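You operate a simulated robot arm through the tools that you are given. There is no shell and no other tool. Be economical: measure what you need, move in short steps, check, and stop when the job is done.

You run a simulated robot arm. Do the job below in one go: nothing can be reset, and whatever is moved stays where it is left.

## Task
The caps are on the wrong posts: swap them and tighten both posts' knobs.
Fine: leave the black cap on the mat.

It is judged by the outcome, as a careful person would: the job done as asked, and still so three seconds after it is handed in. It fails if anything else is knocked over, pushed out of place, dropped, spilled or broken. Lids that push on must go on centred and level and be pressed home; caps that screw on are set level and turned clockwise until they are tight.

## Robot
A 7-joint arm with a two-finger parallel gripper, fixed in place. Base frame: the origin is at the foot of the arm, x ahead of it, y to its left, z up. Units: mm, degrees, N and s.
Its first joint turns from -166.0 to 166.0 degrees. Payload 4.4 kg.
The tool frame sits at the grasp point between the pads (the TCP): z along the fingers, y along the line on which they close. The tips reach 23 mm beyond it. Largest opening 94 mm; finger width 38, thickness 10; the body of the gripper, 54 by 96 mm, starts 39 mm behind the TCP.
Orientation is that of the tool frame in the base frame, as a unit quaternion [x, y, z, w]. With the fingers straight down and closing along the base's y, the tool's x points along the base's -x, its y along +y and its z along -z.

## Interface
- The arm moves only by the tool nudge_tool. Its argument "plan" is one flat list of numbers, 7 for each row, row after row: the shift along the base's x, y, z in units of 100 mm (1.0 is 100 mm), then the turn, a rotation vector about the base's x, y, z in units of 180 degrees (1.0 is 180 degrees), then the closure in counts, from 0 (fully open) to 255 (shut). In form: [x, y, z, wx, wy, wz, gripper, x, y, z, wx, wy, wz, gripper, ...]. A call has 1 to 10 rows; each row is the pose to reach, as a shift and turn from the pose commanded when the call began. A call with a number of a shift or a turn outside -1 to 1 is refused whole. A row lasts 0.2 s, in which the tool goes at most 50 mm and 8.6 degrees; a call with a longer step from one row to the next is refused whole, and so is a gripper value outside its range. Where a pose cannot be reached the arm comes as near as it can. A force on the tool above 40 N (or 10 N above the force at the start of the call, whichever is more), or a blocked arm, ends the call early, and 0.2 s more pass. Each finger travels about 72 mm/s and halts on what it meets, pressing with about 32 N; the grip force reading is that of the motor and also rises with nothing between the fingers. The clock runs only during rows and for 0.2 s after the last one: add rows that repeat a pose to give the fingers time. It gives the time, the measured TCP pose, the force on the tool (base axes), the opening and the grip force at its end, in the units of the frame above (readings bear some noise), with the torque about the TCP (base axes, N m) and any sound that the robot's microphone picked up.
- Cameras (640 x 400 px; columns grow to the right, rows downward): "scene" is fixed at [399.7, 500.5, 1675.1]; the picture's right is [-0.65, -0.76, 0.00], its down [-0.57, 0.49, -0.66] and it looks along [0.50, -0.43, -0.75] (base axes); focal length 231 px, centre (320, 200). "wrist" rides on the gripper at [86, 16, -74] in the tool frame; the picture's right is [-0.18, 0.98, 0.00], its down [-0.58, -0.11, -0.81] and it looks along [-0.79, -0.15, 0.59] (tool axes); focal length 243 px, centre (320, 200). There is no depth. A picture from a camera that has moved, and an enlarged one, comes with that camera's place and axes in the base frame and with its lens.
- get_image(camera): a new picture of that camera. The clock stands still meanwhile.
- inspect(camera, box): a new picture of the part [left, top, right, bottom] of that camera's present view, enlarged. The clock stands still meanwhile.
- hand_in(): hands the job in; it is judged then, once.

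Go step by step. Nothing tells you positions but the pictures and the camera data: compare them with the known pose of the tool, close in by small moves and look again before you grip or let go. The budget is 120 turns and 84 pictures, counting those below and the enlarged ones. Unless the task says otherwise, let go and move clear before handing in, and close with one line.

The tools are called by a JSON object that holds its "method" and its "body". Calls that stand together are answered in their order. nudge_tool: Moves the arm, as the interface text tells. Its arguments: {"type":"object","properties":{"plan":{"type":"array","items":{"type":"number"}}},"required":["plan"]} The other tools are called the same way: get_image (camera) takes a picture; inspect (camera, box) takes an enlarged picture of a part of a camera's view; hand_in () hands the job in.

At the start:

```text
t: 0.0
tool_pos: [695.4, 1.6, 1420.7]
orientation: [0.0, 1.0, 0.001, 0.0]
ft_force: [-0.9, 0.0, 0.0]
moment: [0.0, 0.0, -0.01]
gripper_width: 94.2
grip_force: 0.1
```

scene: 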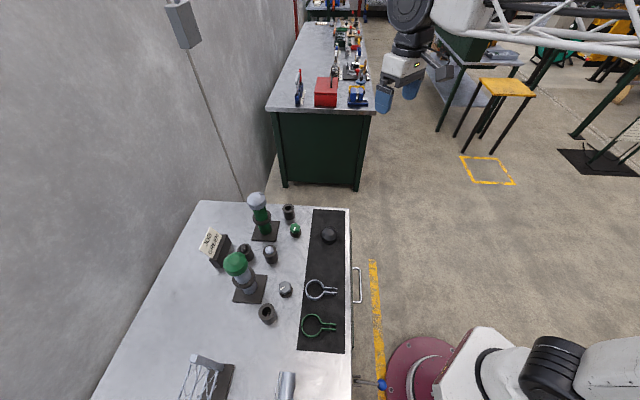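
wrist: 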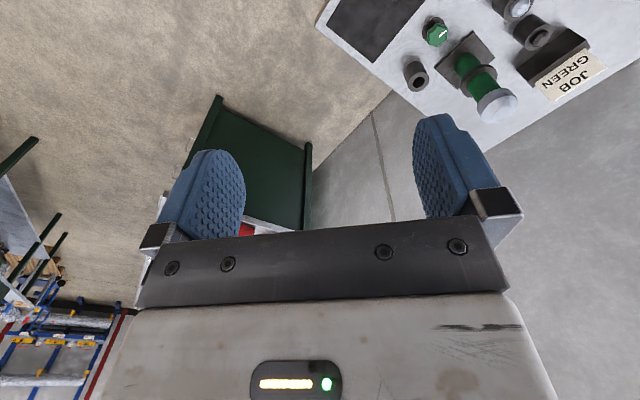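

I see a table with two posts: a green one with a silver cap and a silver one with a green cap, plus loose knobs and a mat. I'll enlarge the view first.

{"method": "inspect", "body": {"camera": "scene", "box": [190, 180, 350, 280]}}

{"method": "inspect", "body": {"camera": "scene", "box": [190, 260, 350, 360]}}

{"method": "inspect", "body": {"camera": "wrist", "box": [380, 0, 620, 150]}}

```text
4.00 times, centred on (270, 230) of scene
camera zoom: at [399.7, 500.5, 1675.1], right [-0.65, -0.76, 0.0], down [-0.57, 0.49, -0.66], along [0.5, -0.43, -0.75], focal length 925 px, centre (520, 80)
```

zoom: 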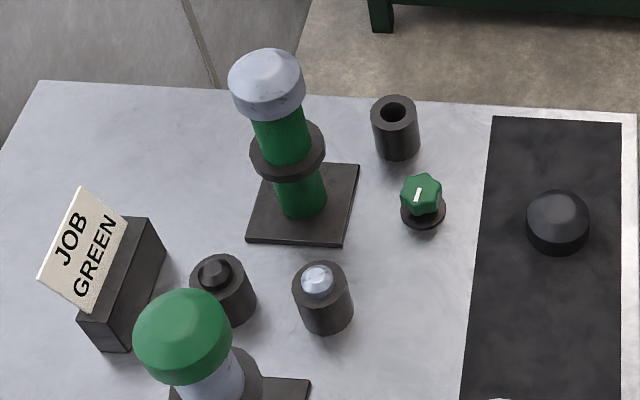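

```text
4.00 times, centred on (270, 310) of scene
camera zoom: at [399.7, 500.5, 1675.1], right [-0.65, -0.76, 0.0], down [-0.57, 0.49, -0.66], along [0.5, -0.43, -0.75], focal length 925 px, centre (520, -240)
```

zoom: 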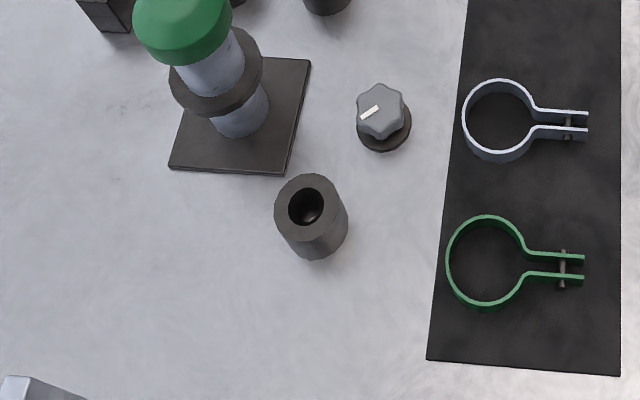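

```text
2.67 times, centred on (500, 75) of wrist
camera zoom: at [609.4, 18.0, 1496.0], right [0.18, 0.98, 0.0], down [0.58, -0.11, 0.81], along [0.79, -0.15, -0.59], focal length 647 px, centre (-160, 533)
```

zoom: 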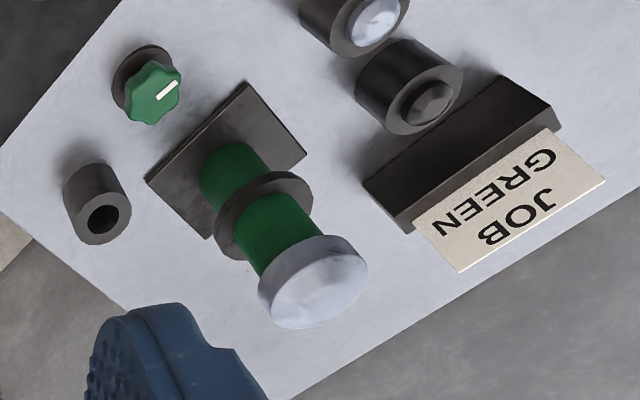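

The two posts stand near (957, 323) (green post, silver cap) and (784, 489) (silver post, green cap), with cap tops around z 1050. I'll move closer for a better look.

{"method": "nudge_tool", "body": {"plan": [0, 0.5, 0, 0, 0, 0, 0, 0, 1, 0, 0, 0, 0, 0]}}

{"method": "nudge_tool", "body": {"plan": [-0.2, 0.45, -0.1, 0, 0, 0, 0, -0.4, 0.9, -0.2, 0, 0, 0, 0, -0.5, 1, -0.4, 0, 0, 0, 0]}}

{"method": "get_image", "body": {"camera": "wrist"}}

```text
t: 0.6
tool_pos: [696.4, 101.9, 1419.6]
orientation: [0.0, 1.0, 0.0, 0.0]
ft_force: [-0.1, 0.8, 0.3]
moment: [-0.04, 0.0, -0.01]
gripper_width: 94.2
grip_force: 0.0
```

```text
refused: row 1 steps farther than a row can; nothing moved
```

```text
78 pictures are left
camera wrist: at [610.4, 118.2, 1495.0], right [0.18, 0.98, 0.0], down [0.58, -0.11, 0.81], along [0.79, -0.15, -0.59], focal length 243 px, centre (320, 200)
```

wrist: 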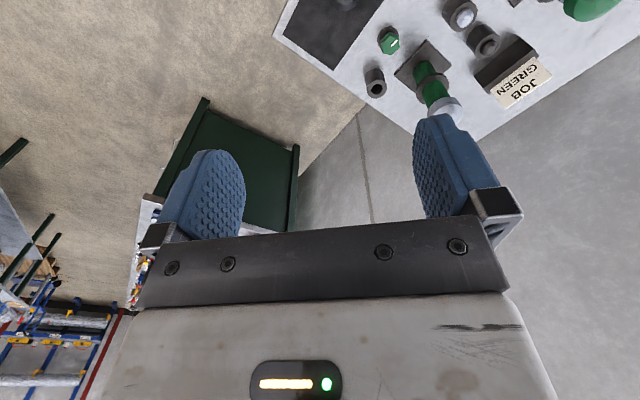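

Next I'll yaw toward the posts and descend while moving left.

{"method": "nudge_tool", "body": {"plan": [-0.05, 0.25, -0.15, 0, 0, 0.045, 0, -0.1, 0.5, -0.3, 0, 0, 0.09, 0, -0.15, 0.75, -0.45, 0, 0, 0.135, 0, -0.2, 1, -0.6, 0, 0, 0.18, 0]}}

{"method": "nudge_tool", "body": {"plan": [0, 0.4, -0.2, 0, 0, 0, 0, 0, 0.8, -0.4, 0, 0, 0, 0, 0, 1, -0.7, 0, 0, 0, 0]}}

{"method": "get_image", "body": {"camera": "wrist"}}

```text
t: 1.6
tool_pos: [674.4, 203.4, 1359.8]
orientation: [-0.279, 0.96, 0.0, 0.0]
ft_force: [-1.0, -0.3, -0.6]
moment: [0.01, -0.01, 0.02]
gripper_width: 94.0
grip_force: 0.2
```

```text
t: 2.4
tool_pos: [675.8, 303.8, 1293.3]
orientation: [-0.279, 0.96, 0.001, 0.001]
ft_force: [-0.1, 0.6, 1.8]
moment: [-0.01, 0.04, -0.01]
gripper_width: 94.0
grip_force: 0.1
```

```text
77 pictures are left
camera wrist: at [594.7, 271.9, 1367.2], right [-0.37, 0.93, 0.0], down [0.55, 0.22, 0.81], along [0.75, 0.3, -0.59], focal length 243 px, centre (320, 200)
```

wrist: 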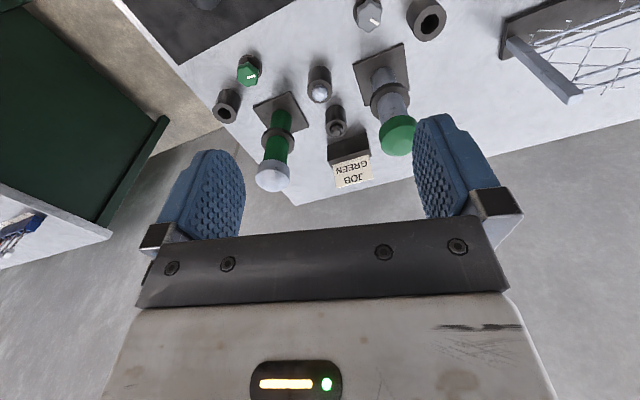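

{"method": "inspect", "body": {"camera": "wrist", "box": [200, 0, 456, 200]}}

```text
2.00 times, centred on (328, 100) of wrist
camera zoom: at [594.7, 271.9, 1367.2], right [-0.37, 0.93, 0.0], down [0.55, 0.22, 0.81], along [0.75, 0.3, -0.59], focal length 485 px, centre (304, 400)
```

zoom: 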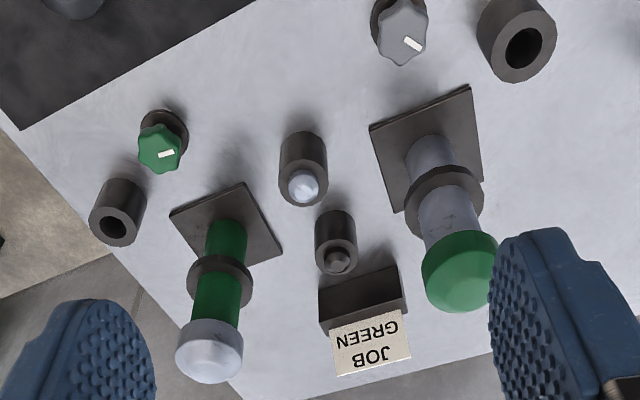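

Both posts are located now. Next I'll move above the green cap on the silver post, near (781, 487).

{"method": "nudge_tool", "body": {"plan": [0.17, 0.3, -0.2, 0, 0, 0, 0, 0.34, 0.6, -0.4, 0, 0, 0, 0, 0.51, 0.9, -0.6, 0, 0, 0, 0]}}

{"method": "nudge_tool", "body": {"plan": [0.17, 0.3, -0.2, 0, 0, 0, 0, 0.34, 0.6, -0.4, 0, 0, 0, 0, 0.51, 0.9, -0.5, 0, 0, 0, 0]}}

{"method": "get_image", "body": {"camera": "wrist"}}

{"method": "get_image", "body": {"camera": "scene"}}

```text
t: 3.2
tool_pos: [725.8, 394.7, 1230.6]
orientation: [-0.279, 0.96, 0.0, 0.0]
ft_force: [0.0, -0.1, 0.8]
moment: [-0.01, -0.01, 0.04]
gripper_width: 94.1
grip_force: 0.0
```

```text
t: 4.0
tool_pos: [777.9, 481.3, 1180.7]
orientation: [-0.279, 0.96, 0.0, 0.001]
ft_force: [-0.9, 0.0, 1.0]
moment: [-0.01, -0.01, 0.02]
gripper_width: 94.0
grip_force: 0.0
```

```text
75 pictures are left
camera wrist: at [696.0, 448.7, 1255.3], right [-0.37, 0.93, 0.0], down [0.55, 0.22, 0.81], along [0.75, 0.3, -0.59], focal length 243 px, centre (320, 200)
```

wrist: 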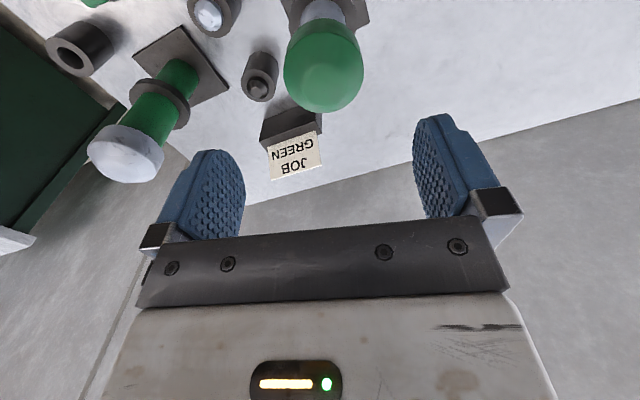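

```text
74 pictures are left
```

scene: 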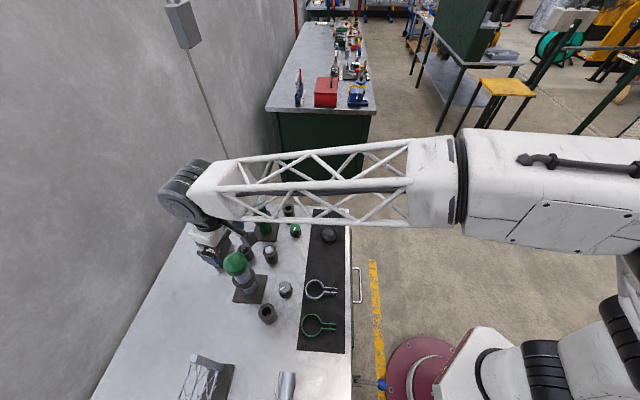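

The cap looks almost centred laterally below the tool. I'll lower 60 mm and check again.

{"method": "nudge_tool", "body": {"plan": [0, 0.03, -0.3, 0, 0, 0, 0, 0, 0.03, -0.6, 0, 0, 0, 0]}}

{"method": "get_image", "body": {"camera": "wrist"}}

{"method": "inspect", "body": {"camera": "scene", "box": [180, 200, 308, 280]}}

```text
t: 4.6
tool_pos: [777.2, 486.7, 1121.0]
orientation: [-0.279, 0.96, 0.001, 0.0]
ft_force: [0.0, -0.1, 1.0]
moment: [0.0, 0.03, 0.02]
gripper_width: 94.0
grip_force: 0.2
```

```text
73 pictures are left
camera wrist: at [697.1, 453.0, 1195.5], right [-0.37, 0.93, 0.0], down [0.55, 0.22, 0.81], along [0.75, 0.3, -0.59], focal length 243 px, centre (320, 200)
```

wrist: 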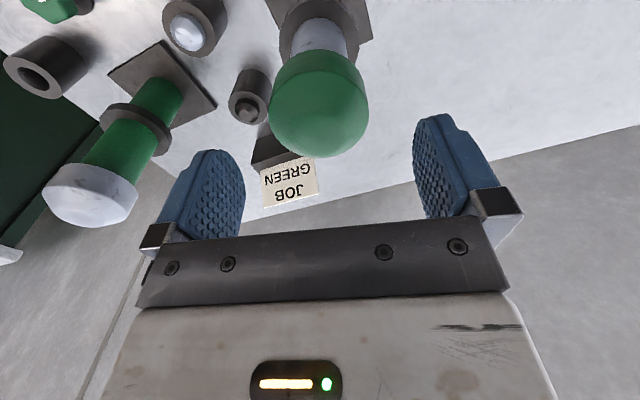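

```text
5.00 times, centred on (244, 240) of scene
camera zoom: at [399.7, 500.5, 1675.1], right [-0.65, -0.76, 0.0], down [-0.57, 0.49, -0.66], along [0.5, -0.43, -0.75], focal length 1157 px, centre (700, 0)
```

zoom: 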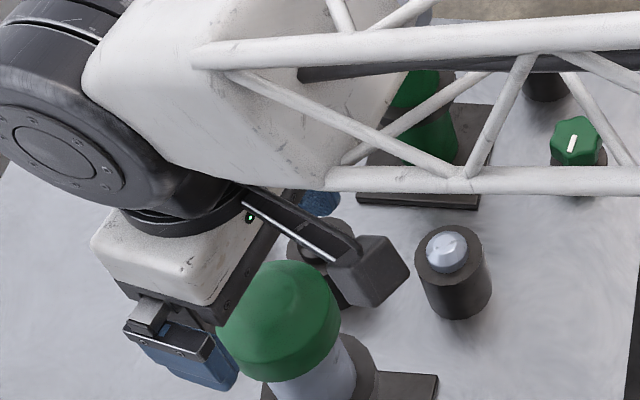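

The cap centre looks to be near (783, 487, 1043), so I'll shift 5 mm in x, descend to about z 1060 and verify.

{"method": "nudge_tool", "body": {"plan": [0.05, 0.0, -0.3, 0, 0, 0, 0, 0.05, 0.0, -0.6, 0, 0, 0, 0]}}

{"method": "get_image", "body": {"camera": "wrist"}}

{"method": "inspect", "body": {"camera": "scene", "box": [180, 220, 308, 300]}}

```text
t: 5.2
tool_pos: [781.5, 485.0, 1062.5]
orientation: [-0.279, 0.96, 0.0, 0.0]
ft_force: [0.1, -0.1, 1.1]
moment: [0.0, 0.01, 0.03]
gripper_width: 93.9
grip_force: 0.0
```

```text
71 pictures are left
camera wrist: at [700.5, 452.2, 1137.6], right [-0.37, 0.93, 0.0], down [0.55, 0.22, 0.81], along [0.75, 0.3, -0.59], focal length 243 px, centre (320, 200)
```

wrist: 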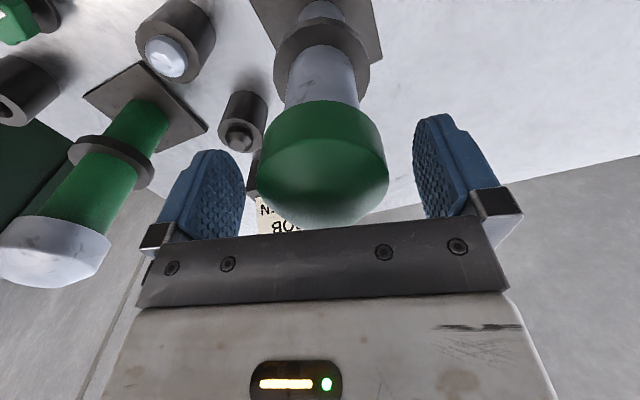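

```text
5.00 times, centred on (244, 260) of scene
camera zoom: at [399.7, 500.5, 1675.1], right [-0.65, -0.76, 0.0], down [-0.57, 0.49, -0.66], along [0.5, -0.43, -0.75], focal length 1157 px, centre (700, -100)
```

zoom: 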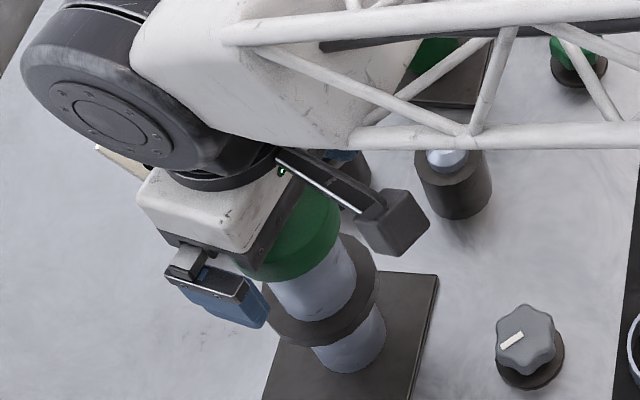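

The cap sits between the fingers, offset about 4 mm radially. I'll centre, go down 19 mm and close.

{"method": "nudge_tool", "body": {"plan": [0.03, 0.02, -0.1, 0, 0, 0, 0, 0.03, 0.02, -0.19, 0, 0, 0, 0, 0.03, 0.02, -0.19, 0, 0, 0, 120, 0.03, 0.02, -0.19, 0, 0, 0, 140, 0.03, 0.02, -0.19, 0, 0, 0, 140]}}

{"method": "get_image", "body": {"camera": "wrist"}}

```text
t: 6.4
tool_pos: [784.0, 485.7, 1041.6]
orientation: [-0.279, 0.96, 0.0, 0.0]
ft_force: [-0.1, 0.0, 1.2]
moment: [0.02, 0.02, -0.02]
gripper_width: 67.3
grip_force: 31.9
```

```text
69 pictures are left
camera wrist: at [703.1, 453.4, 1117.9], right [-0.37, 0.93, 0.0], down [0.55, 0.22, 0.81], along [0.75, 0.3, -0.59], focal length 243 px, centre (320, 200)
```

wrist: 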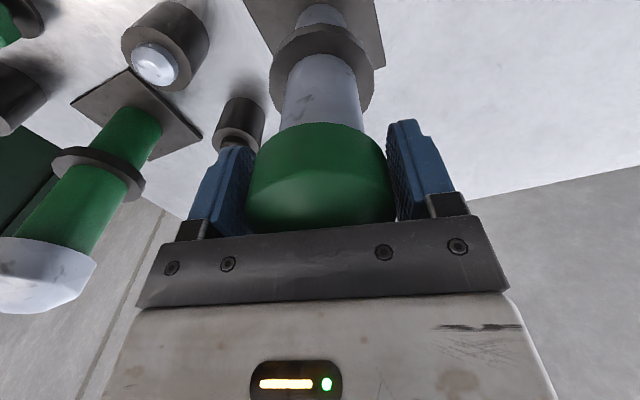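

Gripped, with an opening of 67.3 mm. I'll test whether it pulls off with a small lift.

{"method": "nudge_tool", "body": {"plan": [0, 0, 0.03, 0, 0, 0, 140, 0, 0, 0.06, 0, 0, 0, 140]}}

```text
t: 7.0
tool_pos: [785.4, 485.6, 1048.6]
orientation: [-0.279, 0.96, 0.0, 0.0]
ft_force: [-0.4, 0.3, -1.4]
moment: [0.0, 0.03, 0.01]
gripper_width: 67.5
grip_force: 31.8
```

It lifts freely, with the force change looking like cap weight only. I'll continue up and look.

{"method": "nudge_tool", "body": {"plan": [0, 0, 0.1, 0, 0, 0, 140, 0, 0, 0.25, 0, 0, 0, 140, 0, 0, 0.5, 0, 0, 0, 140, 0, 0, 0.8, 0, 0, 0, 140]}}

{"method": "get_image", "body": {"camera": "wrist"}}

{"method": "inspect", "body": {"camera": "scene", "box": [180, 200, 340, 300]}}

```text
t: 8.0
tool_pos: [784.6, 489.2, 1128.1]
orientation: [-0.279, 0.96, 0.0, 0.0]
ft_force: [0.4, -1.2, -1.1]
moment: [0.0, 0.0, 0.0]
gripper_width: 67.5
grip_force: 31.7
```

```text
68 pictures are left
camera wrist: at [704.4, 456.2, 1204.1], right [-0.37, 0.93, 0.0], down [0.55, 0.22, 0.81], along [0.75, 0.3, -0.59], focal length 243 px, centre (320, 200)
```

wrist: 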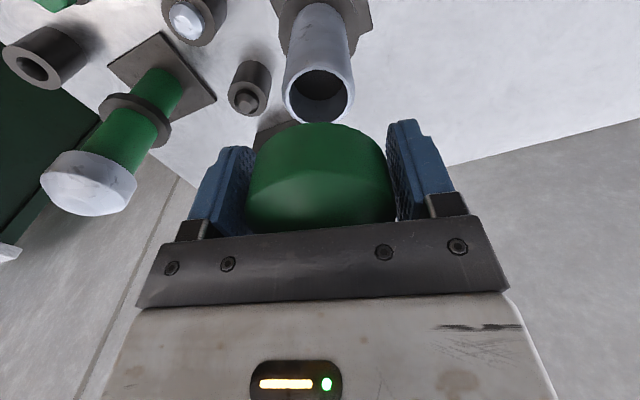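

```text
4.00 times, centred on (260, 250) of scene
camera zoom: at [399.7, 500.5, 1675.1], right [-0.65, -0.76, 0.0], down [-0.57, 0.49, -0.66], along [0.5, -0.43, -0.75], focal length 925 px, centre (560, 0)
```

zoom: 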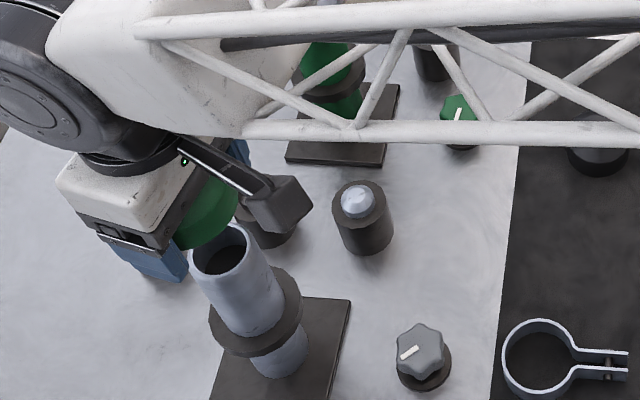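

The green cap came off cleanly, but my grip is low: the fingertips hang about 22 mm below its rim, so I couldn't set it on the table. I'll set it back on the tube, regrip about 26 mm higher and lift again.

{"method": "nudge_tool", "body": {"plan": [0, 0, -0.3, 0, 0, 0, 140, 0, 0, -0.6, 0, 0, 0, 140, 0, 0, -0.8, 0, 0, 0, 140, 0, 0, -0.86, 0, 0, 0, 140, 0, 0, -0.86, 0, 0, 0, 60, 0, 0, -0.86, 0, 0, 0, 60]}}

{"method": "nudge_tool", "body": {"plan": [0, 0, 0.13, 0, 0, 0, 60, 0, 0, 0.26, 0, 0, 0, 60, 0, 0, 0.26, 0, 0, 0, 140, 0, 0, 0.26, 0, 0, 0, 140, 0, 0, 0.26, 0, 0, 0, 140]}}

{"method": "get_image", "body": {"camera": "wrist"}}

```text
t: 9.4
tool_pos: [784.7, 486.7, 1041.4]
orientation: [-0.279, 0.96, 0.0, 0.001]
ft_force: [-0.3, 1.1, 0.0]
moment: [0.01, 0.0, -0.05]
gripper_width: 71.9
grip_force: 0.0
```

```text
t: 10.6
tool_pos: [785.1, 486.9, 1067.7]
orientation: [-0.279, 0.96, 0.0, 0.0]
ft_force: [0.3, -0.6, 0.2]
moment: [0.01, 0.02, -0.03]
gripper_width: 67.2
grip_force: 31.5
```

```text
66 pictures are left
camera wrist: at [704.1, 454.1, 1142.7], right [-0.37, 0.93, 0.0], down [0.55, 0.22, 0.81], along [0.75, 0.3, -0.59], focal length 243 px, centre (320, 200)
```

wrist: 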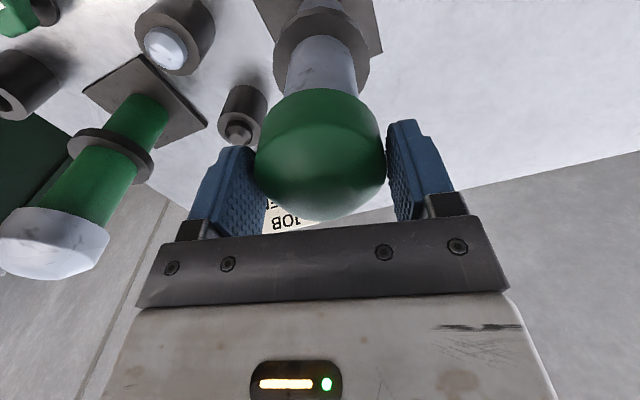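

Rim estimate puts the tips about level with the rim, so I'll regrip 6 mm higher for safety and then lift.

{"method": "nudge_tool", "body": {"plan": [0, 0, 0, 0, 0, 0, 60, 0, 0, 0.06, 0, 0, 0, 60, 0, 0, 0.06, 0, 0, 0, 140, 0, 0, 0.06, 0, 0, 0, 140, 0, 0, 0.16, 0, 0, 0, 140, 0, 0, 0.5, 0, 0, 0, 140, 0, 0, 0.8, 0, 0, 0, 140]}}

{"method": "get_image", "body": {"camera": "wrist"}}

{"method": "get_image", "body": {"camera": "scene"}}

```text
t: 12.2
tool_pos: [785.6, 485.7, 1149.6]
orientation: [-0.278, 0.96, 0.0, -0.001]
ft_force: [0.4, 0.6, -1.6]
moment: [0.0, -0.02, 0.01]
gripper_width: 66.6
grip_force: 32.5
```

```text
65 pictures are left
camera wrist: at [704.8, 452.0, 1224.2], right [-0.37, 0.93, 0.0], down [0.55, 0.22, 0.81], along [0.75, 0.3, -0.59], focal length 243 px, centre (320, 200)
```

wrist: 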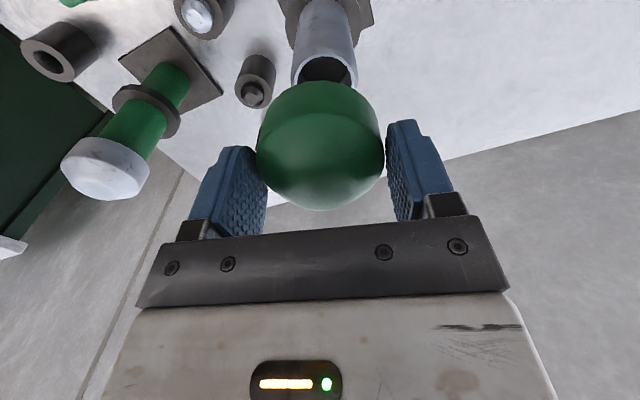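

```text
64 pictures are left
```

scene: 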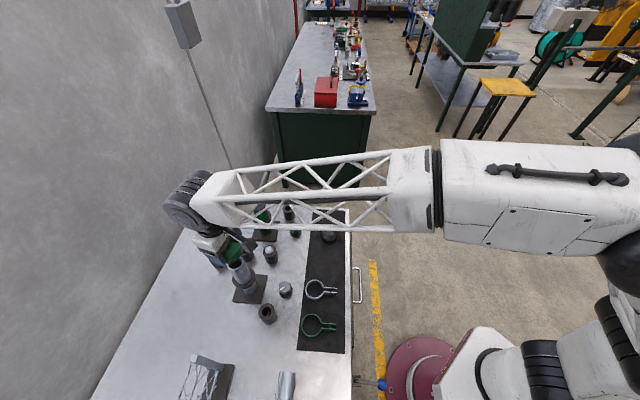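

Moving the green cap to the clear table area near (711, 587) to park it.

{"method": "nudge_tool", "body": {"plan": [-0.25, 0.33, 0, 0, 0, 0, 140, -0.5, 0.67, 0, 0, 0, 0, 140, -0.75, 1, 0, 0, 0, 0, 140, -0.75, 1, -0.4, 0, 0, 0, 140, -0.75, 1, -0.8, 0, 0, 0, 140, -0.75, 1, -1.0, 0, 0, 0, 140]}}

{"method": "nudge_tool", "body": {"plan": [0, 0, -0.4, 0, 0, 0, 140, 0, 0, -0.8, 0, 0, 0, 140, 0, 0, -1.0, 0, 0, 0, 140]}}

{"method": "get_image", "body": {"camera": "wrist"}}

{"method": "inspect", "body": {"camera": "scene", "box": [150, 240, 310, 340]}}

```text
t: 13.6
tool_pos: [706.1, 584.8, 1048.0]
orientation: [-0.279, 0.96, 0.0, 0.0]
ft_force: [0.2, -0.6, -0.2]
moment: [0.02, 0.01, 0.0]
gripper_width: 66.8
grip_force: 31.7
```

```text
t: 14.4
tool_pos: [708.1, 587.9, 949.3]
orientation: [-0.279, 0.96, 0.0, 0.001]
ft_force: [-0.4, -0.3, -0.2]
moment: [-0.03, -0.02, 0.02]
gripper_width: 66.8
grip_force: 31.8
```

```text
63 pictures are left
camera wrist: at [627.7, 554.6, 1023.7], right [-0.37, 0.93, 0.0], down [0.55, 0.22, 0.81], along [0.75, 0.3, -0.59], focal length 243 px, centre (320, 200)
```

wrist: 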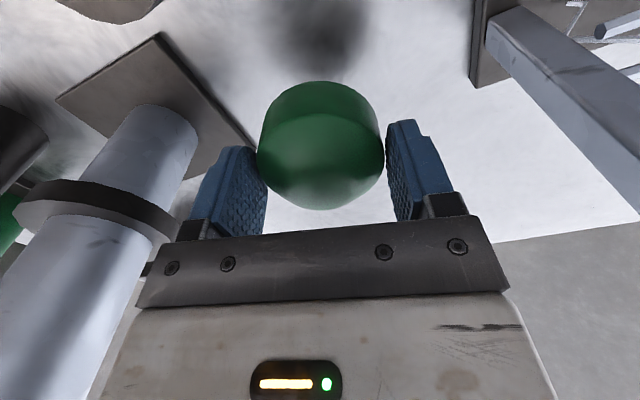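

```text
4.00 times, centred on (230, 290) of scene
camera zoom: at [399.7, 500.5, 1675.1], right [-0.65, -0.76, 0.0], down [-0.57, 0.49, -0.66], along [0.5, -0.43, -0.75], focal length 925 px, centre (680, -160)
```

zoom: 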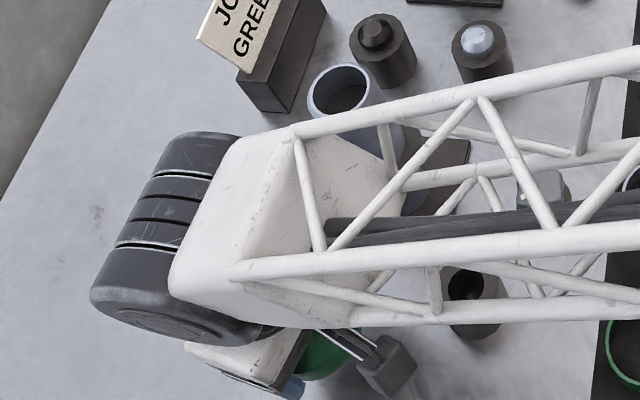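

The forearm would come near the silver post if I lowered here, so I'll back out and park the cap on the free part of the mat near (700, 228) instead.

{"method": "nudge_tool", "body": {"plan": [0, 0, 0.5, 0, 0, 0, 140, 0, 0, 1.0, 0, 0, 0, 140]}}

{"method": "nudge_tool", "body": {"plan": [0, 0, 0.5, 0, 0, 0, 140, 0, 0, 1.0, 0, 0, 0, 140, -0.1, -0.45, 1.0, 0, 0, -0.02, 140, -0.2, -0.9, 1.0, 0, 0, -0.04, 140]}}

{"method": "nudge_tool", "body": {"plan": [0, -0.5, 0, 0, 0, -0.02, 140, 0, -1, 0, 0, 0, -0.04, 140]}}

{"method": "nudge_tool", "body": {"plan": [0, -0.5, 0, 0, 0, 0, 140, 0, -1, 0, 0, 0, 0, 140]}}

{"method": "nudge_tool", "body": {"plan": [0.1, -0.4, -0.2, 0, 0, 0, 140, 0.1, -0.7, -0.5, 0, 0, 0, 140, 0.1, -0.7, -1, 0, 0, 0, 140]}}

{"method": "get_image", "body": {"camera": "wrist"}}

{"method": "get_image", "body": {"camera": "scene"}}

```text
t: 15.0
tool_pos: [708.0, 586.7, 1045.8]
orientation: [-0.279, 0.96, 0.0, -0.001]
ft_force: [0.1, 0.7, -1.9]
moment: [0.03, 0.0, 0.01]
gripper_width: 66.6
grip_force: 31.7
```

```text
t: 16.0
tool_pos: [688.3, 497.5, 1150.0]
orientation: [-0.219, 0.976, 0.0, 0.001]
ft_force: [0.4, 0.2, -1.7]
moment: [0.03, 0.03, -0.03]
gripper_width: 66.7
grip_force: 32.1
```

```text
t: 16.6
tool_pos: [690.0, 398.6, 1147.0]
orientation: [-0.157, 0.988, 0.0, 0.0]
ft_force: [-0.2, 0.2, -0.7]
moment: [0.02, 0.01, -0.03]
gripper_width: 66.7
grip_force: 32.2
```

```text
t: 17.2
tool_pos: [690.3, 293.2, 1151.2]
orientation: [-0.156, 0.988, -0.001, 0.0]
ft_force: [-0.6, 0.4, -1.5]
moment: [0.02, 0.04, 0.01]
gripper_width: 66.5
grip_force: 31.6
```

```text
t: 18.0
tool_pos: [701.1, 223.3, 1049.9]
orientation: [-0.157, 0.988, 0.0, 0.001]
ft_force: [0.9, -0.4, -0.6]
moment: [0.0, 0.02, 0.01]
gripper_width: 66.6
grip_force: 32.3
```

```text
61 pictures are left
camera wrist: at [615.0, 213.1, 1124.9], right [-0.13, 0.99, 0.0], down [0.59, 0.08, 0.81], along [0.8, 0.1, -0.59], focal length 243 px, centre (320, 200)
```

wrist: 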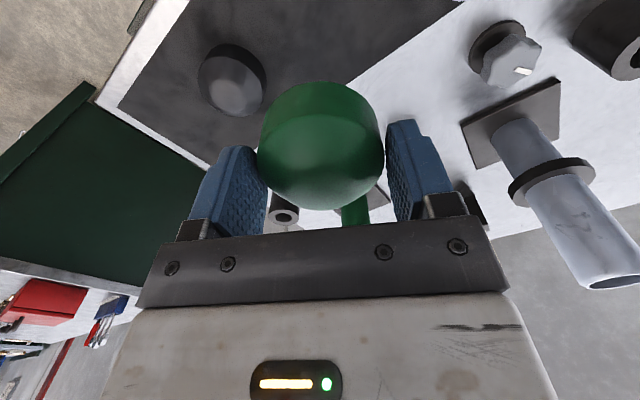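

```text
60 pictures are left
```

scene: 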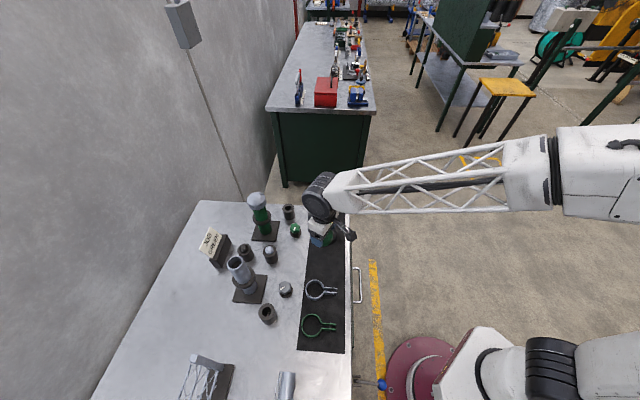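

Clear spot below. Lowering toward the mat, then in small steps watching the force.

{"method": "nudge_tool", "body": {"plan": [0, 0.03, -0.4, 0, 0, 0, 140, 0, 0.03, -0.8, 0, 0, 0, 140, 0, 0.03, -1, 0, 0, 0, 140]}}

{"method": "nudge_tool", "body": {"plan": [0, 0, -0.3, 0, 0, 0, 140, 0, 0, -0.45, 0, 0, 0, 140]}}

{"method": "inspect", "body": {"camera": "scene", "box": [260, 200, 388, 280]}}

{"method": "get_image", "body": {"camera": "wrist"}}

```text
t: 18.8
tool_pos: [702.2, 230.7, 947.9]
orientation: [-0.157, 0.988, 0.0, 0.0]
ft_force: [0.4, -0.3, -1.2]
moment: [0.03, 0.01, -0.02]
gripper_width: 66.6
grip_force: 32.3
```

```text
t: 19.4
tool_pos: [700.4, 228.4, 904.7]
orientation: [-0.157, 0.988, 0.0, -0.001]
ft_force: [1.3, 0.2, -0.5]
moment: [-0.02, 0.01, 0.01]
gripper_width: 66.5
grip_force: 31.9
```

```text
5.00 times, centred on (324, 240) of scene
camera zoom: at [399.7, 500.5, 1675.1], right [-0.65, -0.76, 0.0], down [-0.57, 0.49, -0.66], along [0.5, -0.43, -0.75], focal length 1157 px, centre (300, 0)
```

zoom: 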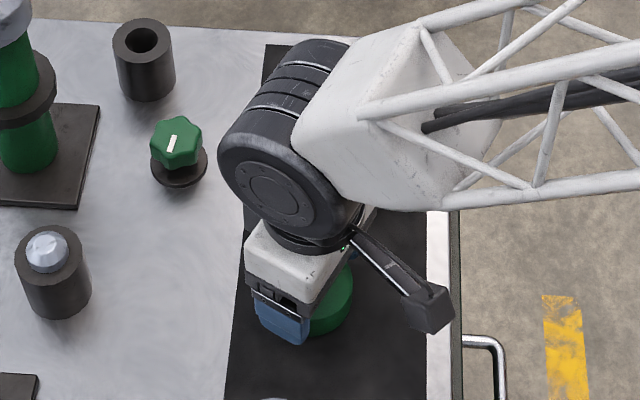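

```text
58 pictures are left
camera wrist: at [613.8, 217.5, 979.5], right [-0.13, 0.99, 0.0], down [0.59, 0.08, 0.81], along [0.8, 0.1, -0.59], focal length 243 px, centre (320, 200)
```

wrist: 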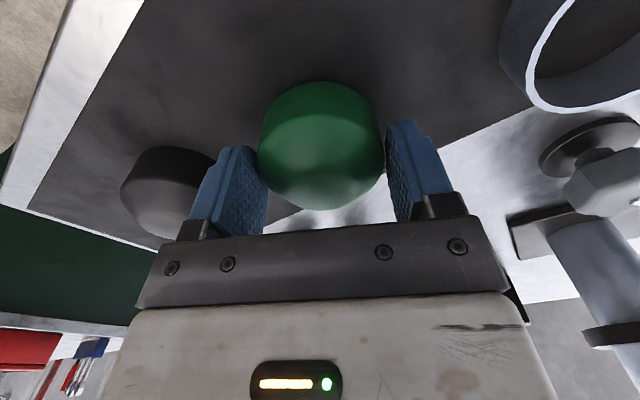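

{"method": "nudge_tool", "body": {"plan": [0, 0, -0.05, 0, 0, 0, 140, 0, 0, -0.1, 0, 0, 0, 140]}}

{"method": "nudge_tool", "body": {"plan": [0, 0, -0.015, 0, 0, 0, 140, 0, 0, -0.03, 0, 0, 0, 140]}}

```text
t: 20.0
tool_pos: [700.8, 229.3, 894.7]
orientation: [-0.156, 0.988, 0.0, 0.003]
ft_force: [-0.2, 7.8, 26.6]
moment: [0.11, -0.1, 0.47]
gripper_width: 66.7
grip_force: 32.4
```

```text
t: 20.5
tool_pos: [700.5, 228.0, 893.4]
orientation: [-0.156, 0.988, 0.0, 0.001]
ft_force: [-4.9, -4.0, 7.1]
moment: [0.05, 0.11, 0.14]
gripper_width: 66.2
grip_force: 32.0
stopped in row 2: the force on the tool passed its limit (the readings are from after the stop); the commanded pose is now the measured one
```

The cap is on the mat, with contact felt at about z 894. I'll release and rise straight up.

{"method": "nudge_tool", "body": {"plan": [0, 0, 0.01, 0, 0, 0, 80, 0, 0, 0.01, 0, 0, 0, 60, 0, 0, 0.01, 0, 0, 0, 60, 0, 0, 0.4, 0, 0, 0, 60, 0, 0, 0.8, 0, 0, 0, 60]}}

{"method": "get_image", "body": {"camera": "wrist"}}

```text
t: 21.7
tool_pos: [705.0, 232.3, 973.2]
orientation: [-0.156, 0.988, 0.0, 0.001]
ft_force: [-0.1, 0.2, 0.4]
moment: [0.0, -0.06, -0.04]
gripper_width: 71.8
grip_force: 0.1
```

```text
57 pictures are left
camera wrist: at [618.3, 220.3, 1048.4], right [-0.13, 0.99, 0.0], down [0.59, 0.08, 0.81], along [0.8, 0.1, -0.59], focal length 243 px, centre (320, 200)
```

wrist: 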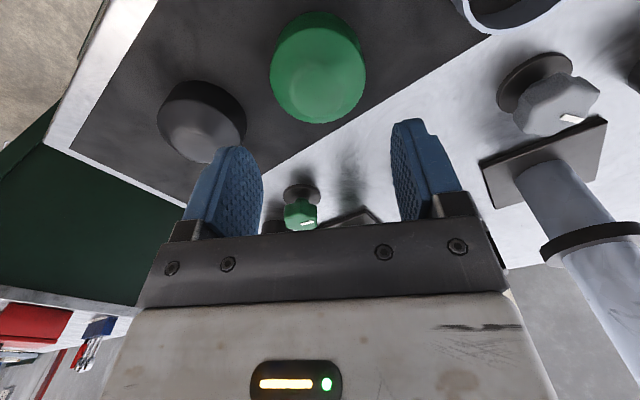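

The cap sits flat on the mat. Next is the silver cap on the green post: rise and move out over it.

{"method": "nudge_tool", "body": {"plan": [0, 0, 0.45, 0, 0, 0, 0, 0, 0, 0.9, 0, 0, 0, 0]}}

{"method": "nudge_tool", "body": {"plan": [0.4, 0.14, 0.2, 0, 0, 0, 0, 0.8, 0.28, 0.4, 0, 0, 0, 0, 1, 0.35, 0.7, 0, 0, 0, 0]}}

{"method": "nudge_tool", "body": {"plan": [0.45, 0.16, 0, 0, 0, 0, 0, 0.9, 0.32, 0, 0, 0, 0, 0, 1, 0.4, 0, 0, 0, 0, 0]}}

{"method": "get_image", "body": {"camera": "wrist"}}

```text
t: 22.3
tool_pos: [700.5, 228.9, 1063.7]
orientation: [-0.156, 0.988, 0.0, 0.001]
ft_force: [0.4, -0.5, -0.2]
moment: [-0.02, 0.0, 0.02]
gripper_width: 94.2
grip_force: 0.1
```

```text
t: 23.1
tool_pos: [804.1, 263.0, 1135.0]
orientation: [-0.156, 0.988, 0.0, 0.002]
ft_force: [-0.1, 0.0, -0.6]
moment: [-0.02, 0.0, 0.01]
gripper_width: 93.9
grip_force: 0.1
```

```text
t: 23.9
tool_pos: [902.9, 305.5, 1136.7]
orientation: [-0.156, 0.988, 0.001, 0.001]
ft_force: [0.6, -0.9, -0.4]
moment: [0.04, 0.04, -0.01]
gripper_width: 93.9
grip_force: 0.0
```

```text
56 pictures are left
camera wrist: at [816.1, 294.1, 1210.9], right [-0.13, 0.99, 0.0], down [0.58, 0.08, 0.81], along [0.8, 0.1, -0.59], focal length 243 px, centre (320, 200)
```

wrist: 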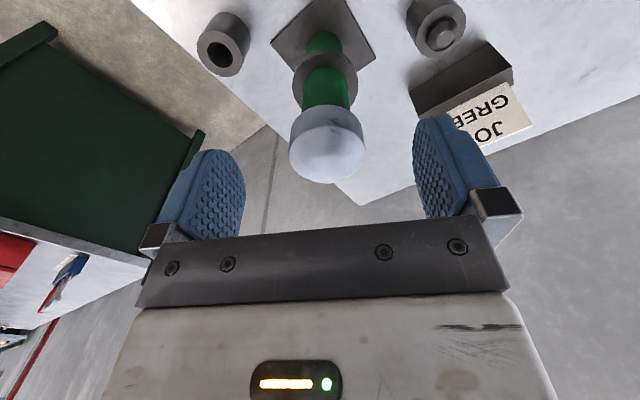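

The silver cap is near (955, 317). Moving over it while staying above.

{"method": "nudge_tool", "body": {"plan": [0.26, 0.06, 0, 0, 0, 0, 0, 0.52, 0.12, 0, 0, 0, 0, 0, 0.52, 0.12, -0.2, 0, 0, 0, 0, 0.52, 0.12, -0.3, 0, 0, 0, 0]}}

{"method": "get_image", "body": {"camera": "wrist"}}

```text
t: 24.9
tool_pos: [955.0, 315.3, 1105.2]
orientation: [-0.156, 0.988, -0.001, 0.001]
ft_force: [0.5, -0.2, 0.1]
moment: [-0.02, -0.01, 0.01]
gripper_width: 93.9
grip_force: 0.1
```

```text
55 pictures are left
camera wrist: at [867.7, 303.8, 1181.1], right [-0.13, 0.99, 0.0], down [0.58, 0.08, 0.81], along [0.8, 0.1, -0.59], focal length 243 px, centre (320, 200)
```

wrist: 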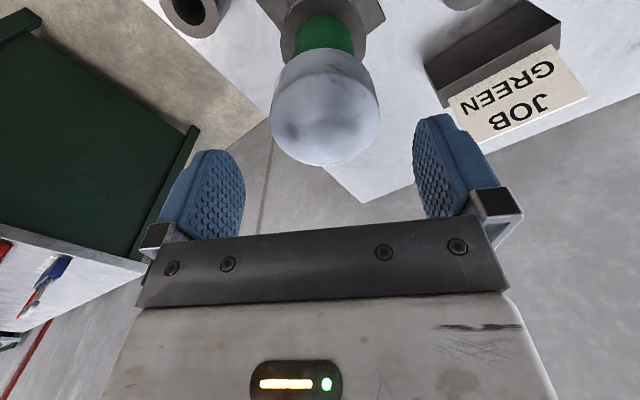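

Laterally about 3 mm off; correcting and descending to z 1075.

{"method": "nudge_tool", "body": {"plan": [0, 0.03, -0.15, 0, 0, 0, 0, 0, 0.03, -0.3, 0, 0, 0, 0]}}

{"method": "get_image", "body": {"camera": "wrist"}}

{"method": "inspect", "body": {"camera": "scene", "box": [196, 160, 324, 240]}}

```text
t: 25.5
tool_pos: [952.9, 319.6, 1074.2]
orientation: [-0.157, 0.988, 0.001, 0.002]
ft_force: [-0.5, -1.1, 0.6]
moment: [-0.03, 0.03, 0.01]
gripper_width: 94.1
grip_force: 0.1
```

```text
54 pictures are left
camera wrist: at [865.8, 307.0, 1148.7], right [-0.13, 0.99, 0.0], down [0.58, 0.08, 0.81], along [0.8, 0.1, -0.59], focal length 243 px, centre (320, 200)
```

wrist: 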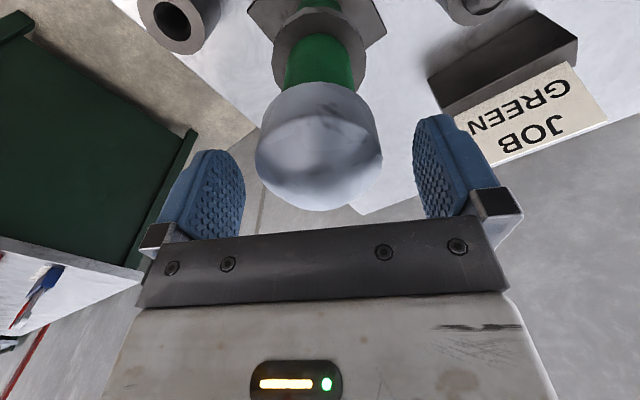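

```text
5.00 times, centred on (260, 200) of scene
camera zoom: at [399.7, 500.5, 1675.1], right [-0.65, -0.76, 0.0], down [-0.57, 0.49, -0.66], along [0.5, -0.43, -0.75], focal length 1157 px, centre (620, 200)
```

zoom: 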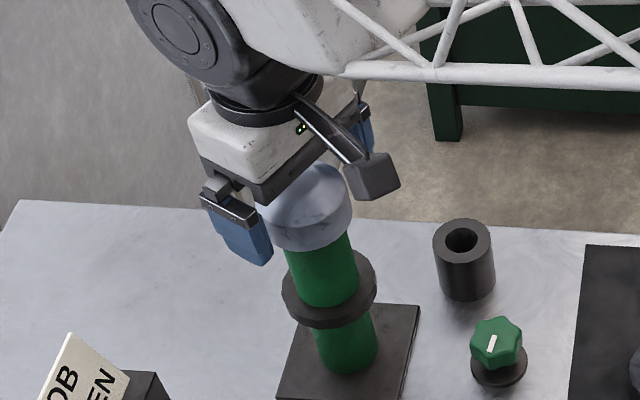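

The view matches the good high grip I had on the green cap. Closing and lifting slowly.

{"method": "nudge_tool", "body": {"plan": [0, 0, 0, 0, 0, 0, 100, 0, 0, 0, 0, 0, 0, 140, 0, 0, 0, 0, 0, 0, 140, 0, 0, 0, 0, 0, 0, 140]}}

{"method": "nudge_tool", "body": {"plan": [0, 0, 0.05, 0, 0, 0, 140, 0, 0, 0.1, 0, 0, 0, 140]}}

{"method": "nudge_tool", "body": {"plan": [0, 0, 0.3, 0, 0, 0, 140, 0, 0, 0.6, 0, 0, 0, 140, 0, 0, 0.7, 0, 0, 0, 140]}}

{"method": "get_image", "body": {"camera": "wrist"}}

```text
t: 26.5
tool_pos: [951.6, 317.5, 1073.0]
orientation: [-0.157, 0.988, 0.0, 0.002]
ft_force: [0.0, 0.8, 1.2]
moment: [0.02, 0.01, -0.03]
gripper_width: 67.9
grip_force: 31.8
```

```text
t: 27.1
tool_pos: [952.6, 317.0, 1083.1]
orientation: [-0.156, 0.988, 0.001, 0.001]
ft_force: [-0.2, 0.0, -1.4]
moment: [-0.03, -0.02, 0.02]
gripper_width: 67.8
grip_force: 32.5
```

```text
t: 27.9
tool_pos: [954.5, 318.1, 1154.4]
orientation: [-0.156, 0.988, 0.0, 0.001]
ft_force: [0.0, 0.3, -0.6]
moment: [0.0, -0.02, -0.01]
gripper_width: 67.9
grip_force: 31.8
```

```text
52 pictures are left
camera wrist: at [867.3, 306.4, 1228.9], right [-0.13, 0.99, 0.0], down [0.59, 0.08, 0.81], along [0.8, 0.1, -0.59], focal length 243 px, centre (320, 200)
```

wrist: 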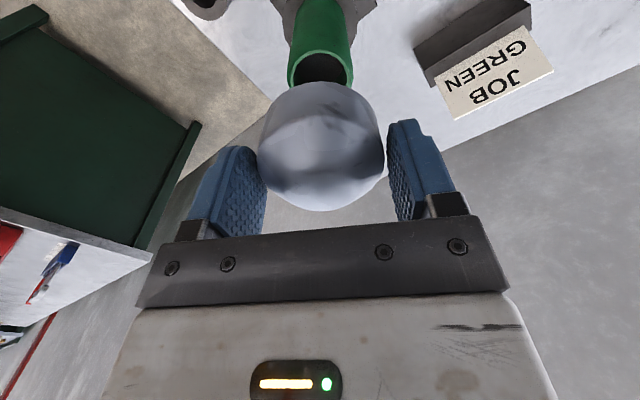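

Silver cap is off. Carrying it to the silver post at about (785, 486), turning to the same yaw used there.

{"method": "nudge_tool", "body": {"plan": [-0.28, 0.28, 0, 0, 0, 0.02, 140, -0.56, 0.56, 0, 0, 0, 0.04, 140, -0.84, 0.84, 0, 0, 0, 0.06, 140]}}

{"method": "nudge_tool", "body": {"plan": [-0.28, 0.28, 0, 0, 0, 0.01, 140, -0.56, 0.56, 0, 0, 0, 0.02, 140, -0.84, 0.84, 0, 0, 0, 0.02, 140, -0.84, 0.84, 0, 0, 0, 0.02, 140]}}

{"method": "get_image", "body": {"camera": "wrist"}}

```text
t: 28.7
tool_pos: [869.2, 403.8, 1154.1]
orientation: [-0.249, 0.969, 0.0, 0.001]
ft_force: [0.4, 0.3, -0.2]
moment: [-0.04, -0.03, 0.0]
gripper_width: 67.9
grip_force: 32.3
```

```text
t: 29.7
tool_pos: [781.1, 490.9, 1154.2]
orientation: [-0.279, 0.96, 0.0, 0.001]
ft_force: [-0.4, 0.2, -0.6]
moment: [0.01, -0.02, 0.01]
gripper_width: 67.8
grip_force: 31.9
```

```text
51 pictures are left
camera wrist: at [699.5, 457.9, 1229.6], right [-0.37, 0.93, 0.0], down [0.55, 0.22, 0.81], along [0.75, 0.3, -0.59], focal length 243 px, centre (320, 200)
```

wrist: 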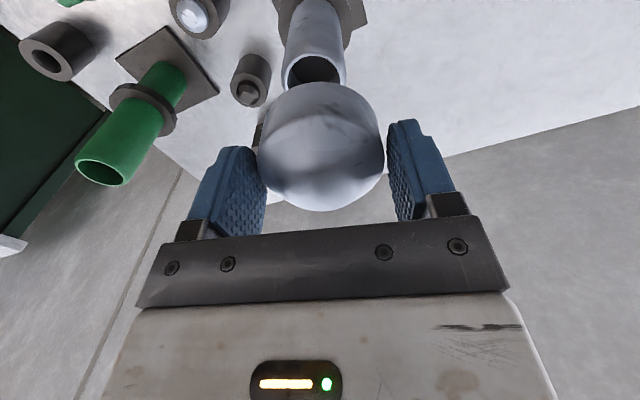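

Alignment check against the tube shows about 4 mm of lateral error. Correcting by (+3, -3) and lowering 40 mm.

{"method": "nudge_tool", "body": {"plan": [0.03, -0.032, 0, 0, 0, 0, 140, 0.03, -0.032, -0.3, 0, 0, 0, 140, 0.03, -0.032, -0.4, 0, 0, 0, 140, 0.03, -0.032, -0.4, 0, 0, 0, 140]}}

{"method": "get_image", "body": {"camera": "wrist"}}

{"method": "inspect", "body": {"camera": "scene", "box": [180, 210, 308, 290]}}

```text
t: 30.7
tool_pos: [788.1, 484.3, 1114.3]
orientation: [-0.279, 0.96, 0.001, 0.002]
ft_force: [0.3, 0.1, -1.1]
moment: [0.01, 0.01, -0.01]
gripper_width: 67.7
grip_force: 32.5
```

```text
50 pictures are left
camera wrist: at [707.0, 450.4, 1189.0], right [-0.37, 0.93, 0.0], down [0.55, 0.22, 0.81], along [0.75, 0.3, -0.59], focal length 243 px, centre (320, 200)
```

wrist: 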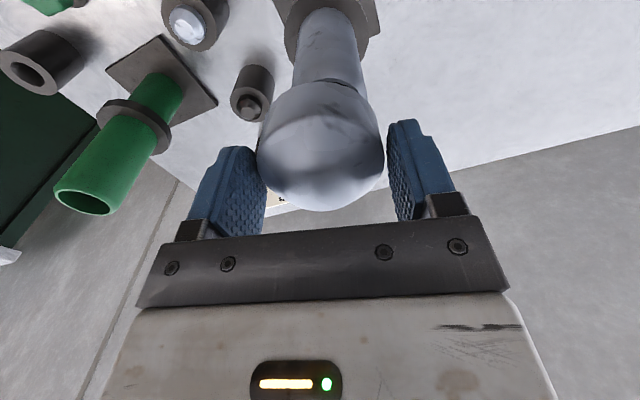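

```text
5.00 times, centred on (244, 250) of scene
camera zoom: at [399.7, 500.5, 1675.1], right [-0.65, -0.76, 0.0], down [-0.57, 0.49, -0.66], along [0.5, -0.43, -0.75], focal length 1157 px, centre (700, -50)
```

zoom: 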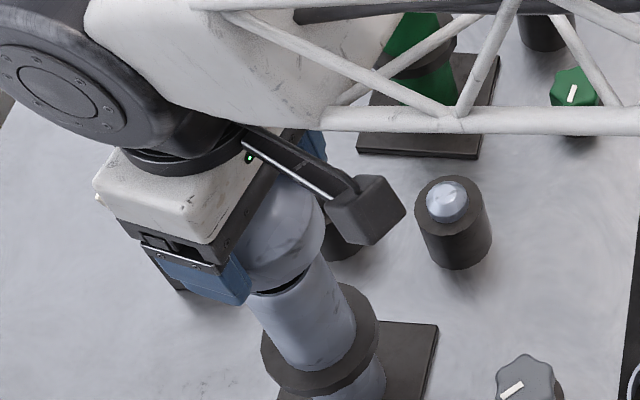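

The arm overshot; the tube now appears about 6 mm to the right. Correcting with hold rows so it settles.

{"method": "nudge_tool", "body": {"plan": [-0.035, 0.035, 0, 0, 0, 0, 140, -0.035, 0.035, 0, 0, 0, 0, 140, -0.035, 0.035, 0, 0, 0, 0, 140, -0.035, 0.035, 0, 0, 0, 0, 140, -0.035, 0.035, 0, 0, 0, 0, 140]}}

{"method": "nudge_tool", "body": {"plan": [0, 0, 0, 0, 0, 0, 140, 0, 0, 0, 0, 0, 0, 140, 0, 0, 0, 0, 0, 0, 140]}}

{"method": "get_image", "body": {"camera": "wrist"}}

```text
t: 31.9
tool_pos: [784.9, 486.2, 1114.7]
orientation: [-0.279, 0.96, 0.001, 0.001]
ft_force: [0.1, -0.5, -0.6]
moment: [0.0, 0.0, -0.02]
gripper_width: 67.9
grip_force: 31.9
```

```text
t: 32.7
tool_pos: [784.9, 486.5, 1114.9]
orientation: [-0.279, 0.96, 0.0, 0.002]
ft_force: [0.0, -0.5, -0.8]
moment: [0.01, 0.03, 0.0]
gripper_width: 67.6
grip_force: 32.1
```

```text
48 pictures are left
camera wrist: at [703.4, 453.6, 1189.3], right [-0.37, 0.93, 0.0], down [0.55, 0.22, 0.81], along [0.75, 0.3, -0.59], focal length 243 px, centre (320, 200)
```

wrist: 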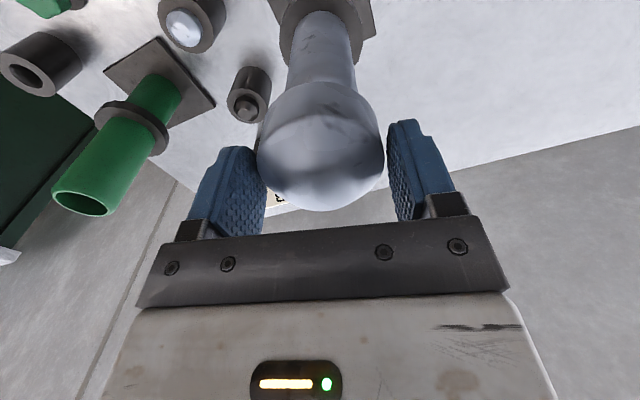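

Settled and centred within about 1 mm. Lowering gently onto the tube with a 1 mm trim.

{"method": "nudge_tool", "body": {"plan": [-0.004, 0.008, -0.1, 0, 0, 0, 140, -0.004, 0.008, -0.2, 0, 0, 0, 140, -0.004, 0.008, -0.24, 0, 0, 0, 140, -0.004, 0.008, -0.28, 0, 0, 0, 140, -0.004, 0.008, -0.31, 0, 0, 0, 140, -0.004, 0.008, -0.34, 0, 0, 0, 140, -0.004, 0.008, -0.34, 0, 0, 0, 140]}}

{"method": "get_image", "body": {"camera": "wrist"}}

```text
t: 34.3
tool_pos: [784.5, 488.4, 1079.8]
orientation: [-0.28, 0.96, -0.001, 0.0]
ft_force: [-0.3, -0.3, -0.6]
moment: [0.01, 0.03, -0.03]
gripper_width: 67.9
grip_force: 32.3
```

```text
47 pictures are left
camera wrist: at [703.7, 455.0, 1154.4], right [-0.37, 0.93, 0.0], down [0.55, 0.22, 0.81], along [0.75, 0.3, -0.59], focal length 243 px, centre (320, 200)
```

wrist: 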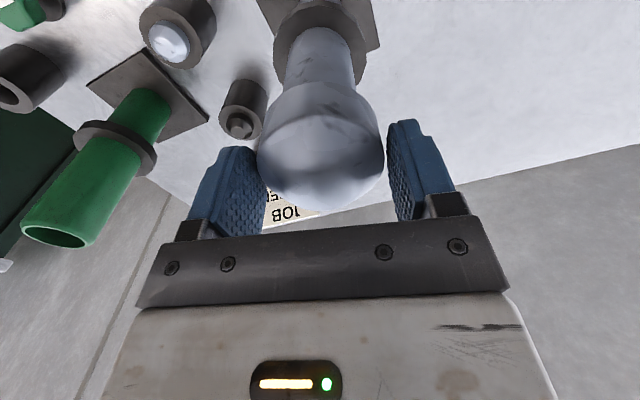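

No resistance at z 1080, so the cap is slipping over the tube. Continuing down until it seats.

{"method": "nudge_tool", "body": {"plan": [0, 0, -0.03, 0, 0, 0, 140, 0, 0, -0.05, 0, 0, 0, 140, 0, 0, -0.05, 0, 0, 0, 140]}}

{"method": "nudge_tool", "body": {"plan": [0, 0, -0.02, 0, 0, 0, 140, 0, 0, -0.03, 0, 0, 0, 140, 0, 0, -0.03, 0, 0, 0, 140]}}

```text
t: 35.1
tool_pos: [783.6, 488.8, 1073.8]
orientation: [-0.279, 0.96, 0.0, 0.002]
ft_force: [-1.2, 0.9, 0.0]
moment: [0.02, 0.0, 0.02]
gripper_width: 67.8
grip_force: 32.4
```

```text
t: 35.9
tool_pos: [784.1, 487.3, 1073.3]
orientation: [-0.279, 0.96, 0.001, 0.002]
ft_force: [4.0, -4.5, 21.6]
moment: [-0.1, 0.02, -0.02]
gripper_width: 67.9
grip_force: 31.8
```

Contact at z 1073, the same seat height. I'll press a bit more, then test whether a clockwise turn meets torque.

{"method": "nudge_tool", "body": {"plan": [0, 0, -0.01, 0, 0, 0, 140, 0, 0, -0.02, 0, 0, 0, 140]}}

{"method": "nudge_tool", "body": {"plan": [0, 0, 0.005, 0, 0, -0.04, 140, 0, 0, 0.005, 0, 0, -0.08, 140, 0, 0, 0.005, 0, 0, -0.12, 140, 0, 0, 0.005, 0, 0, -0.12, 140]}}

{"method": "get_image", "body": {"camera": "wrist"}}

```text
t: 36.5
tool_pos: [783.3, 487.6, 1070.0]
orientation: [-0.279, 0.96, 0.002, 0.002]
ft_force: [0.1, 7.5, 22.8]
moment: [0.17, -0.09, -0.01]
gripper_width: 67.7
grip_force: 31.9
```

```text
t: 37.5
tool_pos: [785.6, 487.5, 1069.4]
orientation: [-0.093, 0.996, 0.0, 0.001]
ft_force: [-1.1, 0.5, 9.8]
moment: [-0.03, -0.07, -0.04]
gripper_width: 67.7
grip_force: 31.8
```

```text
46 pictures are left
camera wrist: at [696.6, 488.1, 1144.3], right [0.0, 1.0, 0.0], down [0.59, 0.0, 0.81], along [0.81, 0.0, -0.59], focal length 243 px, centre (320, 200)
```

wrist: 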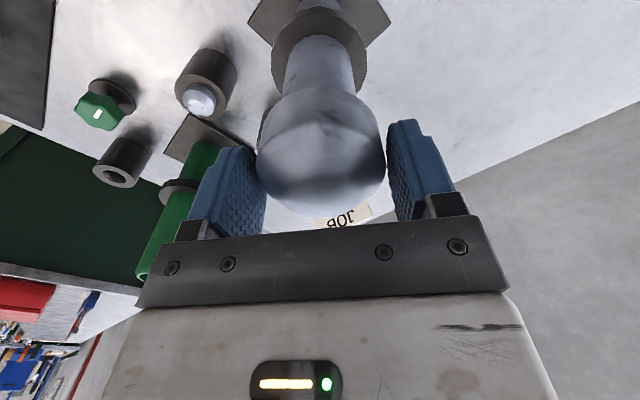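

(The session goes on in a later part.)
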